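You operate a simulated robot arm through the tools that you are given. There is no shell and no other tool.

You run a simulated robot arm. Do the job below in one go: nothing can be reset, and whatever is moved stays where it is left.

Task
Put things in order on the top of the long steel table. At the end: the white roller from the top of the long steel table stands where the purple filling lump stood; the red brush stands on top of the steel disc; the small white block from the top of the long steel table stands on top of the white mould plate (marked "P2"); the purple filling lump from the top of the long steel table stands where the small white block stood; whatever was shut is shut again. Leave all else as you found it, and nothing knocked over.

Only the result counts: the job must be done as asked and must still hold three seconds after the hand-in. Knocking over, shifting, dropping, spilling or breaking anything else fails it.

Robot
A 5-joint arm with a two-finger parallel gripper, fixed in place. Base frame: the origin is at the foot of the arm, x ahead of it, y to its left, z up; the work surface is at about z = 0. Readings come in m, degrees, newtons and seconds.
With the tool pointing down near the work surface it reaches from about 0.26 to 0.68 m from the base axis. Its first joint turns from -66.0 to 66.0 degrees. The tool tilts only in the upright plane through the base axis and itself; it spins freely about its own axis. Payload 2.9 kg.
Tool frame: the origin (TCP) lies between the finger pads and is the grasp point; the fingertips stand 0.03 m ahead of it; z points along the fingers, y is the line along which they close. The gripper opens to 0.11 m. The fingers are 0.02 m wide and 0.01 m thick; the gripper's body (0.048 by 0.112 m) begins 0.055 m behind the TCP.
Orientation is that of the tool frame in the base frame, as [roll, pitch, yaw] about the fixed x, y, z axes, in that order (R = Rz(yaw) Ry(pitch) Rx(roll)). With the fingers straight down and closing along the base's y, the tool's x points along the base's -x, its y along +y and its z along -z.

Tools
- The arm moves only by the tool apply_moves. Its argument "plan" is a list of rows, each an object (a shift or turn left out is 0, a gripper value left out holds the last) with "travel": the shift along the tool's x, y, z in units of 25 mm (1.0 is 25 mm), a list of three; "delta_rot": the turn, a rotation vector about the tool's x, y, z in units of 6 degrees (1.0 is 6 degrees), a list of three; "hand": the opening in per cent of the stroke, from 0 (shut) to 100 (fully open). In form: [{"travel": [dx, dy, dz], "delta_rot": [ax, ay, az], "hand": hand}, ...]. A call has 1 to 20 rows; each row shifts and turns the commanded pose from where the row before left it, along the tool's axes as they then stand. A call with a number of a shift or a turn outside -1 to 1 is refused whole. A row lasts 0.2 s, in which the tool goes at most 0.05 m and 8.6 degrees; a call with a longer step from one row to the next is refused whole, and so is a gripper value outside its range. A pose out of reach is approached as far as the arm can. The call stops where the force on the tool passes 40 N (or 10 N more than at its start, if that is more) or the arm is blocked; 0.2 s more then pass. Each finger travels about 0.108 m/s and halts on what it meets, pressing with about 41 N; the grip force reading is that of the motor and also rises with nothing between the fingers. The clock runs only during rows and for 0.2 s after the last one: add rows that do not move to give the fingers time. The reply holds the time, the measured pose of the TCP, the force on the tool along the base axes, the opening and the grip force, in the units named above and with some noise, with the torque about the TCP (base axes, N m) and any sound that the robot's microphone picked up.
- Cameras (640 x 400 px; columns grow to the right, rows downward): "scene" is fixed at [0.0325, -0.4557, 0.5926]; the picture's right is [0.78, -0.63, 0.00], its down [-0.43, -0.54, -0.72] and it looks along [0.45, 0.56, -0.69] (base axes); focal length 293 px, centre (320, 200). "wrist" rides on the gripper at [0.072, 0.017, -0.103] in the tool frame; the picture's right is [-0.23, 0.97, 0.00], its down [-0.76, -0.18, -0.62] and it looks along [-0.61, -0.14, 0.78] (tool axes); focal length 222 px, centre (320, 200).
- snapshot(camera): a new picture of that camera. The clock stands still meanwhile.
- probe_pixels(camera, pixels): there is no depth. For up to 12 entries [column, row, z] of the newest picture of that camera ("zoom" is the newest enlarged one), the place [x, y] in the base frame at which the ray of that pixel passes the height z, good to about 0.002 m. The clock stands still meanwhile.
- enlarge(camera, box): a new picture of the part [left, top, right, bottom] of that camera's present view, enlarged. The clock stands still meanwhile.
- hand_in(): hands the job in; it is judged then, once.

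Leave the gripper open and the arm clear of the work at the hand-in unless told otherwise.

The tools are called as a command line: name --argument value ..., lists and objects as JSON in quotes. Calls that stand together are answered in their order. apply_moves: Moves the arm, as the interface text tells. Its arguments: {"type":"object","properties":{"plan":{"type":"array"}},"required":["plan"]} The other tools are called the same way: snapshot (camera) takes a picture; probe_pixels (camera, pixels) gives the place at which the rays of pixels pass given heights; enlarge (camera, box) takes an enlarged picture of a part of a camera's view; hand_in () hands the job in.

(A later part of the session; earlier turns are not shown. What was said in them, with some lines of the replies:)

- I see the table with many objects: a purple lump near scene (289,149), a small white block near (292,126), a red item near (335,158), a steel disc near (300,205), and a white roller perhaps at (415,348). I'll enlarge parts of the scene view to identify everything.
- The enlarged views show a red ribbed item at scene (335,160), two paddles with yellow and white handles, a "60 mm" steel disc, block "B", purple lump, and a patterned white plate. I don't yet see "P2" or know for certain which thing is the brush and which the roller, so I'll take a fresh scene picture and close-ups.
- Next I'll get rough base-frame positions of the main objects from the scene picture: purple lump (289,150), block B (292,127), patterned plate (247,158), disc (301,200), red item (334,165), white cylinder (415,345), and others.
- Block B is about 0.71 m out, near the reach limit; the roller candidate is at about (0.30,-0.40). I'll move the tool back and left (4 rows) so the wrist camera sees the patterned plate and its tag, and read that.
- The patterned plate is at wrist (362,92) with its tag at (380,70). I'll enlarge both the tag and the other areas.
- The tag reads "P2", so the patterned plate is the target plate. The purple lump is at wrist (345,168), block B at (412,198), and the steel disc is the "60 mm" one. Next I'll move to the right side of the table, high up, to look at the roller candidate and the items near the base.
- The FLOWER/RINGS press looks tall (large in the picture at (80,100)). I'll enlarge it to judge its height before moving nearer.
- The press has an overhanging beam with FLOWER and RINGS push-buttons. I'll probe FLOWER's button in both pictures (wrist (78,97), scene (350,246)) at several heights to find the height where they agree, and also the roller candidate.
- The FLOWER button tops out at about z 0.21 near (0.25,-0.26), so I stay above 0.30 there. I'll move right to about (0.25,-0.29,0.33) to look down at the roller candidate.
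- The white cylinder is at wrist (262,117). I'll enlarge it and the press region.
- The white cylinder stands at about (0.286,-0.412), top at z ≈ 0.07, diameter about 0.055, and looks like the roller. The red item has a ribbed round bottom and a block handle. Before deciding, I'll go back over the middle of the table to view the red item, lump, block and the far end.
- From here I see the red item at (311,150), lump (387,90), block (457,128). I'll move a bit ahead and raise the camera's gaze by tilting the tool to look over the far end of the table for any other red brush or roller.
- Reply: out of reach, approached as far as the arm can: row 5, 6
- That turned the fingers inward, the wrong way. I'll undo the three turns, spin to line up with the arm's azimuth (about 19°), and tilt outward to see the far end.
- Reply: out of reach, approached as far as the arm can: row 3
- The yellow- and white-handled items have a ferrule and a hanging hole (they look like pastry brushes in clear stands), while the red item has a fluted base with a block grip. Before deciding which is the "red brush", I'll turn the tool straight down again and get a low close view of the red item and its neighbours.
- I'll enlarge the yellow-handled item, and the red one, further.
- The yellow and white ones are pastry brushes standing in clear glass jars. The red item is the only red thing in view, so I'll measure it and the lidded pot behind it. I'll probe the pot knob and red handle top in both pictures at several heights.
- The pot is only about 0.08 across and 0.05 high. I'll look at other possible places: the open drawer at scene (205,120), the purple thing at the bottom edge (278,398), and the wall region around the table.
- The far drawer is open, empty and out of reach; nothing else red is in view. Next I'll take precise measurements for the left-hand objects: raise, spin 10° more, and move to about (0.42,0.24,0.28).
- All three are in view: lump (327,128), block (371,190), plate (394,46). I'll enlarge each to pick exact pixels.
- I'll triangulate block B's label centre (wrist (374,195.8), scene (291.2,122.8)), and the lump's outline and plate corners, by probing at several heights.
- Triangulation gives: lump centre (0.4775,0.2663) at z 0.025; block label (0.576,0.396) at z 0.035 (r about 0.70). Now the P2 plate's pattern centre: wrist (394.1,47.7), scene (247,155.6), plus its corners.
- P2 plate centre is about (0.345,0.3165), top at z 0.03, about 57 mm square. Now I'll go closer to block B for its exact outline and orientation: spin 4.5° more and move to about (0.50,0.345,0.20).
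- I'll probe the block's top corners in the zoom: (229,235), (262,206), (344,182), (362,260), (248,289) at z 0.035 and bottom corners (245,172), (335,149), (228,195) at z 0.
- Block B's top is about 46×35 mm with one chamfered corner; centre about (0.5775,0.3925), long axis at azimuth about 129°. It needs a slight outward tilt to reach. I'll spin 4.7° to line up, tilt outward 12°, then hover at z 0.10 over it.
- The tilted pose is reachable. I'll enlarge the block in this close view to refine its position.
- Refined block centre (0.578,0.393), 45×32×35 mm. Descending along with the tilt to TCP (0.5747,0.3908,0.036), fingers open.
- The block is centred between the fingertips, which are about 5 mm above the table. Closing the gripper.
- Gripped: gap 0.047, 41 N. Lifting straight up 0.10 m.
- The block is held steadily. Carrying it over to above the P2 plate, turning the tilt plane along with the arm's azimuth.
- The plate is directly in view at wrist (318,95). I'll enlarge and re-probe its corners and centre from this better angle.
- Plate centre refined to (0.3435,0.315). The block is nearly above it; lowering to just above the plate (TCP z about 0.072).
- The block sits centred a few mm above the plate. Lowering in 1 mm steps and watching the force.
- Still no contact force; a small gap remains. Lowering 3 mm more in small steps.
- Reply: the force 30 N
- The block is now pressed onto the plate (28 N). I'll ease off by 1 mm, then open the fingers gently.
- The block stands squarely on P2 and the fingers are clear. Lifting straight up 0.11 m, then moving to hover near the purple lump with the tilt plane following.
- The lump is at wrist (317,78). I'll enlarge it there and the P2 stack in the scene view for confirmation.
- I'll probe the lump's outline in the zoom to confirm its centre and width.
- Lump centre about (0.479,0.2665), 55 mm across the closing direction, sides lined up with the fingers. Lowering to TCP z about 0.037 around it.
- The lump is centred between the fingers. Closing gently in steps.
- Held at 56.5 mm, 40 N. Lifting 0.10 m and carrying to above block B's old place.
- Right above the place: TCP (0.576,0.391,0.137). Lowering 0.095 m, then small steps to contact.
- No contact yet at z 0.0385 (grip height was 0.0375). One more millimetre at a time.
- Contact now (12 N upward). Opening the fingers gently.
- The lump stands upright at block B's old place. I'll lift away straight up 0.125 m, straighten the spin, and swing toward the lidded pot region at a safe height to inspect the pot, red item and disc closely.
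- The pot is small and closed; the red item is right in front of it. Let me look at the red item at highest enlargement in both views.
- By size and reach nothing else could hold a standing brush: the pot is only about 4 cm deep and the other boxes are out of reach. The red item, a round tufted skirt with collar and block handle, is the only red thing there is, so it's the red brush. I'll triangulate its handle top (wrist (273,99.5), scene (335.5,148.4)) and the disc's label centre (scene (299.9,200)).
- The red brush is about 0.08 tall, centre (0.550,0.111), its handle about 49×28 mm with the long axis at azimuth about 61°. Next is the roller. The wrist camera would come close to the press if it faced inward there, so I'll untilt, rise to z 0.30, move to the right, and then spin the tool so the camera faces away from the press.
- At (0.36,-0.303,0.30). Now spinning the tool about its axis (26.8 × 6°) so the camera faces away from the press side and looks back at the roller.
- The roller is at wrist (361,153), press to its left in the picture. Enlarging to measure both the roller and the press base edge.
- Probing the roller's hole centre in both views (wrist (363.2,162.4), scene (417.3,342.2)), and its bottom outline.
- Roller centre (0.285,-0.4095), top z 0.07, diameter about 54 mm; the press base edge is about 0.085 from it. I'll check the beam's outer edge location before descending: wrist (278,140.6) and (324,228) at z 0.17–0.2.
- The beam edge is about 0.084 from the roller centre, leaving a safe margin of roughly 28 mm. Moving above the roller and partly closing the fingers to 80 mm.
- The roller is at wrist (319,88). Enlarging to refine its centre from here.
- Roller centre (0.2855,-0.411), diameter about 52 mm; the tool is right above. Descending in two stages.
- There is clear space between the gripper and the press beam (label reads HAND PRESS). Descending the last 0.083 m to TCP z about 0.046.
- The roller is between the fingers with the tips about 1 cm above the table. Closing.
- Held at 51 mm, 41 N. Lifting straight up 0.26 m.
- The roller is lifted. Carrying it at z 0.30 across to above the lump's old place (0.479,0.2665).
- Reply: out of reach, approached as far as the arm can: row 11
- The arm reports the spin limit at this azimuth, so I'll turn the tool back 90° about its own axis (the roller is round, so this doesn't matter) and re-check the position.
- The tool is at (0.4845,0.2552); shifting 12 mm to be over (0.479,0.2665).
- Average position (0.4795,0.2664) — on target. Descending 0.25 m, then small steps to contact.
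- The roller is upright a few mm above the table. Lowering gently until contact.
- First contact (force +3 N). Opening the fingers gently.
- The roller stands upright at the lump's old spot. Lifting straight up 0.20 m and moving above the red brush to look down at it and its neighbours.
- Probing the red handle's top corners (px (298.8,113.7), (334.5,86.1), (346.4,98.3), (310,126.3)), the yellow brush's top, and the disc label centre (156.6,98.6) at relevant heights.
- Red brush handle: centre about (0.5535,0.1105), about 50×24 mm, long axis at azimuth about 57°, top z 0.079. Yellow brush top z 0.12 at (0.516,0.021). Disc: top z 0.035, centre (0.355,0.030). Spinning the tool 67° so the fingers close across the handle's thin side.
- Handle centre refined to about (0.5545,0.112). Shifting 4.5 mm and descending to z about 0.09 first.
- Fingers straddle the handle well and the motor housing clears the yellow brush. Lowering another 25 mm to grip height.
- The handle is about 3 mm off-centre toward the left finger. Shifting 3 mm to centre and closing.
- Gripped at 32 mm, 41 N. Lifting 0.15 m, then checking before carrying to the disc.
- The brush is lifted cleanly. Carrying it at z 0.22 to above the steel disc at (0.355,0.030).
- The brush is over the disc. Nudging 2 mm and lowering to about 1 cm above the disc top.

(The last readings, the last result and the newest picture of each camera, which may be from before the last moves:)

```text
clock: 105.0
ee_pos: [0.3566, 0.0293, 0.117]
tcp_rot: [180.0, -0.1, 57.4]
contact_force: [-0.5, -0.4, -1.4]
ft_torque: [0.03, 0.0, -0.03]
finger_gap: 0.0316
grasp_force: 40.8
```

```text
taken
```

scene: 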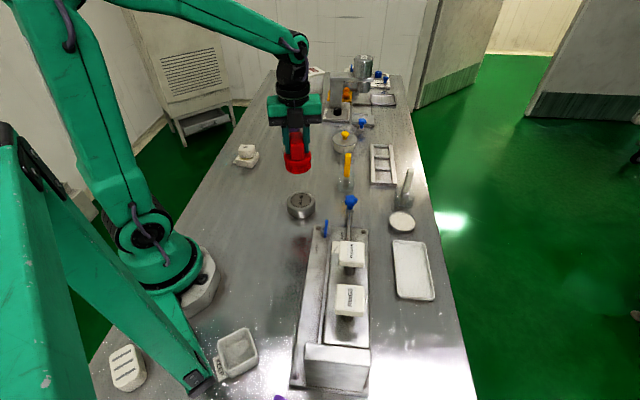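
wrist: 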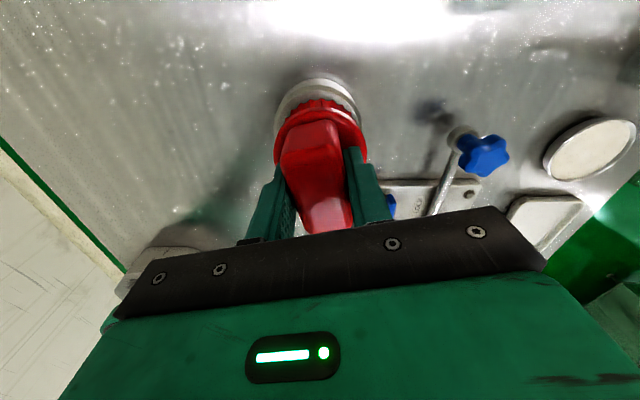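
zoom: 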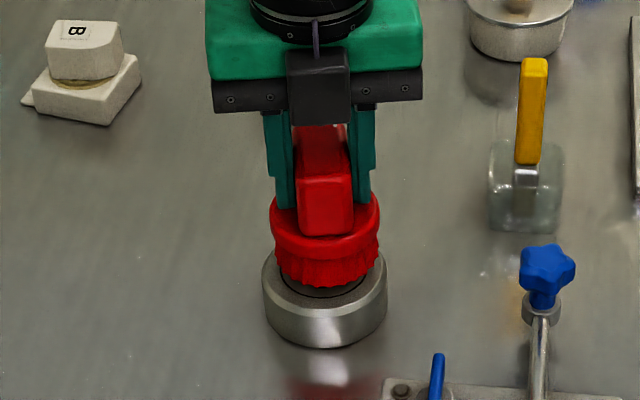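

Centred over the disc. Lowering in small steps until contact.

apply_moves --plan '[{"travel": [0, 0, 0.1]}, {"travel": [0, 0, 0.1]}, {"travel": [0, 0, 0.08]}, {}]'

apply_moves --plan '[{"travel": [0, 0, 0.04]}, {}]'

apply_moves --plan '[{"travel": [0, 0, 0.03]}, {}]'

```text
clock: 106.0
ee_pos: [0.355, 0.0316, 0.1103]
tcp_rot: [-180.0, 0.0, 57.5]
contact_force: [-0.3, 0.0, -1.3]
ft_torque: [-0.02, 0.04, -0.01]
finger_gap: 0.0316
grasp_force: 41.1
```

```text
clock: 106.6
ee_pos: [0.3551, 0.0315, 0.1103]
tcp_rot: [180.0, 0.0, 57.5]
contact_force: [-0.7, -0.5, -1.9]
ft_torque: [0.01, 0.02, 0.01]
finger_gap: 0.0316
grasp_force: 40.8
```

```text
clock: 107.2
ee_pos: [0.3553, 0.0299, 0.1092]
tcp_rot: [-180.0, 0.0, 57.4]
contact_force: [-0.1, -0.1, -1.5]
ft_torque: [0.02, -0.02, 0.01]
finger_gap: 0.0318
grasp_force: 41.8
```

apply_moves --plan '[{"travel": [0, 0, 0.04]}, {}]'

apply_moves --plan '[{"travel": [0, 0, 0.03]}, {}]'

apply_moves --plan '[{"travel": [0, 0, 0.03]}, {}]'

enlarge --camera "scene" --box '[265, 160, 335, 225]'

```text
clock: 107.8
ee_pos: [0.3553, 0.0305, 0.1076]
tcp_rot: [180.0, -0.1, 57.5]
contact_force: [-0.4, -1.2, -1.7]
ft_torque: [0.01, 0.0, 0.01]
finger_gap: 0.0318
grasp_force: 40.7
```

```text
clock: 108.4
ee_pos: [0.3549, 0.0296, 0.1068]
tcp_rot: [180.0, -0.1, 57.5]
contact_force: [0.2, -0.2, -1.6]
ft_torque: [0.0, 0.01, -0.01]
finger_gap: 0.0315
grasp_force: 41.3
```

```text
clock: 109.0
ee_pos: [0.3547, 0.0293, 0.1063]
tcp_rot: [180.0, 0.0, 57.5]
contact_force: [0.4, -0.2, -1.8]
ft_torque: [-0.01, 0.02, -0.01]
finger_gap: 0.0317
grasp_force: 40.7
```

```text
6.15 times, centred on (300, 192) of scene
```

zoom: 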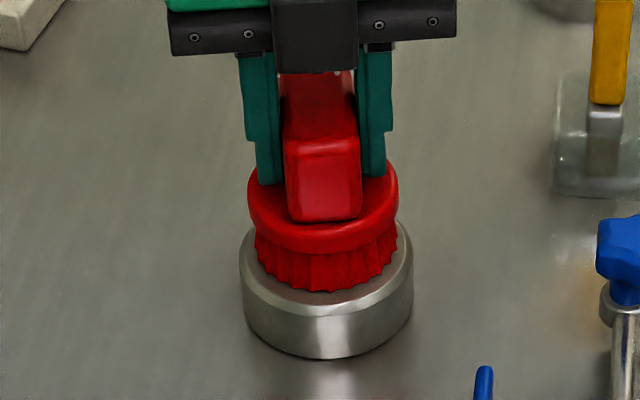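

Still no contact, but very near. Continuing in small steps.

apply_moves --plan '[{"travel": [0, 0, 0.03]}, {}]'

apply_moves --plan '[{"travel": [0, 0, 0.03]}, {}]'

apply_moves --plan '[{"travel": [0, 0, 0.03]}, {}]'

```text
clock: 109.6
ee_pos: [0.3549, 0.0304, 0.1051]
tcp_rot: [-180.0, 0.1, 57.5]
contact_force: [0.6, 0.2, -1.7]
ft_torque: [0.01, -0.03, -0.04]
finger_gap: 0.0318
grasp_force: 41.2
```

```text
clock: 110.2
ee_pos: [0.3542, 0.0309, 0.1048]
tcp_rot: [180.0, -0.1, 57.5]
contact_force: [0.1, -0.6, -2.0]
ft_torque: [0.0, -0.01, 0.02]
finger_gap: 0.0316
grasp_force: 40.6
```

```text
clock: 110.8
ee_pos: [0.3555, 0.0311, 0.1047]
tcp_rot: [179.9, -0.1, 57.5]
contact_force: [-6.7, -3.4, 26.4]
ft_torque: [-0.34, 0.65, -0.04]
finger_gap: 0.0315
grasp_force: 40.8
```

Contact (26 N). Easing off 0.4 mm and opening the fingers gently.

apply_moves --plan '[{"travel": [0, 0, -0.016]}, {}]'

apply_moves --plan '[{"hand": 34}, {"hand": 45}, {"hand": 60}, {"hand": 70}, {}]'

enlarge --camera "scene" --box '[265, 160, 335, 225]'

snapshot --camera "wrist"

```text
clock: 111.4
ee_pos: [0.3554, 0.031, 0.1033]
tcp_rot: [179.9, -0.1, 57.5]
contact_force: [-7.5, 5.9, 23.9]
ft_torque: [0.23, 0.45, 0.0]
finger_gap: 0.0316
grasp_force: 41.4
```

```text
clock: 112.6
ee_pos: [0.3554, 0.0295, 0.1036]
tcp_rot: [180.0, 0.0, 57.5]
contact_force: [0.3, 0.5, -0.5]
ft_torque: [0.0, 0.04, 0.02]
finger_gap: 0.077
grasp_force: 0.1
```

```text
6.15 times, centred on (300, 192) of scene
```

zoom: 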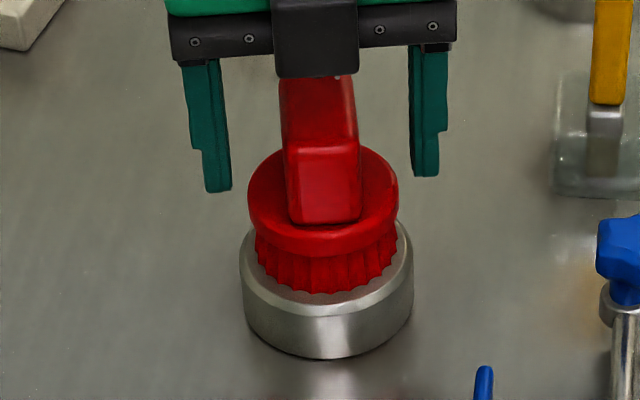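

```text
taken
```

wrist: 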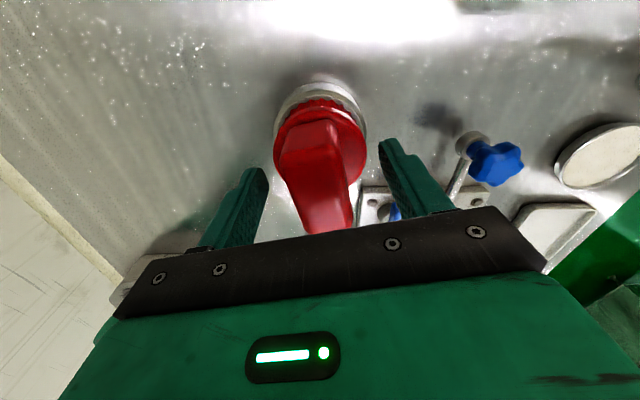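

The brush stands on the disc. Lifting straight up 0.20 m, opening fully, then taking a final look at everything.

apply_moves --plan '[{"travel": [0, 0, -0.4]}, {"travel": [0, 0, -0.8]}, {"travel": [0, 0, -1]}, {"travel": [0, 0, -1]}, {"travel": [0, 0, -1]}, {"travel": [0, 0, -1], "hand": 100}, {"travel": [0, 0, -1]}, {"travel": [0, 0, -1]}, {"travel": [0, 0, -0.8]}, {}, {}]'

snapshot --camera "scene"

enlarge --camera "scene" --box '[225, 105, 425, 230]'

snapshot --camera "wrist"

```text
clock: 115.0
ee_pos: [0.3546, 0.0296, 0.3021]
tcp_rot: [-180.0, -0.1, 57.5]
contact_force: [-0.4, -0.4, 0.8]
ft_torque: [-0.01, 0.05, -0.02]
finger_gap: 0.11
grasp_force: 0.1
```

```text
taken
```

scene: 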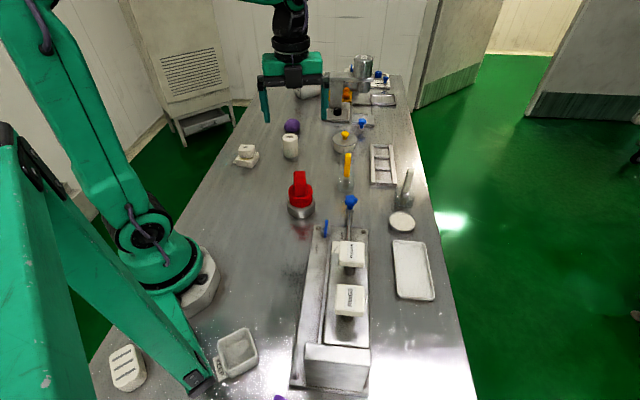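

```text
3.20 times, centred on (325, 168) of scene
```

zoom: 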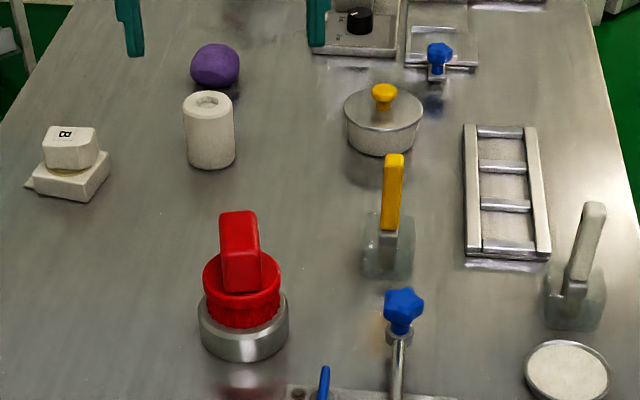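

```text
taken
```

wrist: 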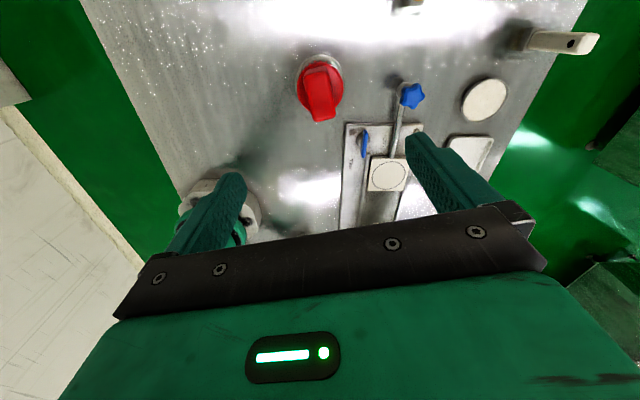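

Everything looks in place and nothing was opened. I'll verify the final positions by probing the roller's top (290,136.8) at z 0.07 and the lump centre (292.2,126.1) at z 0.025.

probe_pixels --camera "scene" --pixels '[[290, 136.8, 0.07], [292.2, 126.1, 0.025], [246, 143, 0.06], [300.5, 207, 0.02]]'

enlarge --camera "scene" --box '[225, 110, 325, 175]'

enlarge --camera "wrist" --box '[270, 40, 440, 150]'

```text
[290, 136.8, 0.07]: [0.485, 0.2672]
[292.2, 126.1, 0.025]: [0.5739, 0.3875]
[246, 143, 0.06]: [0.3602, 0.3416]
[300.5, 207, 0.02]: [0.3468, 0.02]
```

```text
6.15 times, centred on (275, 142) of scene
```

zoom: 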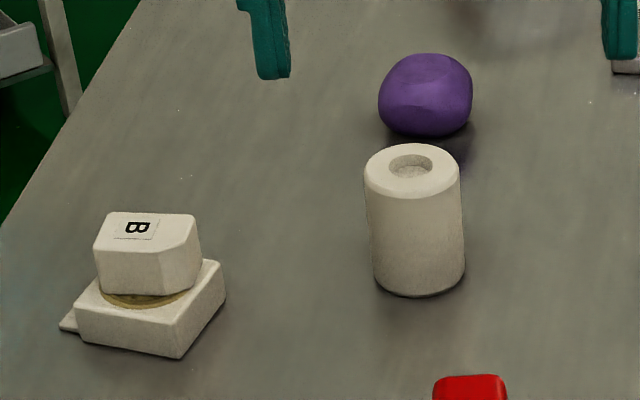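

```text
3.64 times, centred on (355, 95) of wrist
```

zoom: 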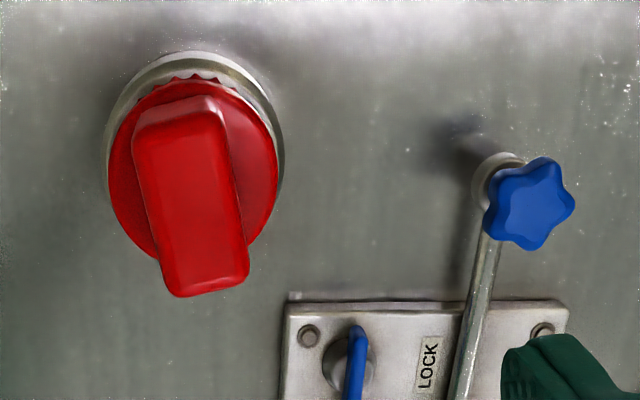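

All four items are where they should be and upright, the pot and other lids were never touched, and the gripper is open and well above the work. Moving it slightly away and up before handing in.

apply_moves --plan '[{"travel": [0.5, 0, -0.6]}, {"travel": [0.5, 0, -0.6]}, {}, {}]'

snapshot --camera "scene"

```text
clock: 116.0
ee_pos: [0.3674, 0.0506, 0.3338]
tcp_rot: [-180.0, 0.0, 57.5]
contact_force: [-0.7, 0.2, 0.4]
ft_torque: [-0.04, 0.02, 0.01]
finger_gap: 0.1102
grasp_force: 0.0
```

```text
taken
```

scene: 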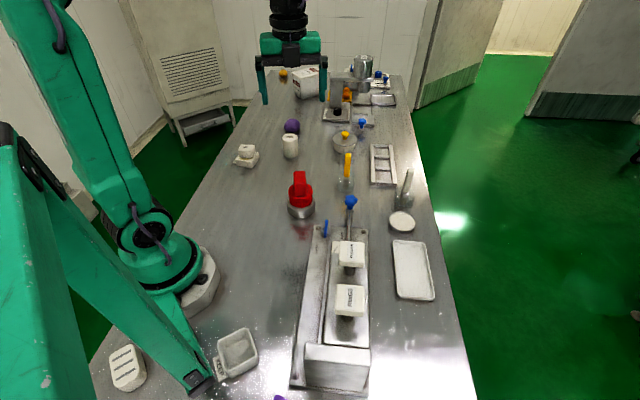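

The final picture shows the roller at the lump's old spot (290,146), the lump at the block's old spot (292,126), block B on P2 (246,155), and the red brush on the disc (301,195). Everything else is as it was. Handing in.

hand_in

```text
The job is handed in.
```

I placed all four items as asked and handed the job in; I haven't been told the result. One point was a judgement call: which object is the "red brush".

- **White roller:** it stands where the purple lump stood, within a few millimetres by the position readings.
- **Purple filling lump:** it stands where the small white block stood, also within a few millimetres.
- **Small white block (marked "B"):** it rests on the white mould plate P2, roughly centred.
- **Red brush:** it stands centred on the 60 mm steel disc.

I took the red item with the fluted round base and block handle to be the red brush, because it was the only red object I could see. It could also pass for a pastry cutter, and the other two brushes on the table (yellow and white) look different. I did not open the small lidded pot to check inside, as it looked too shallow, about 4 cm, to hold a standing brush.

I opened nothing, so there was nothing to shut again. I saw nothing else moved or knocked over in the last pictures. The gripper was left open and above the work.
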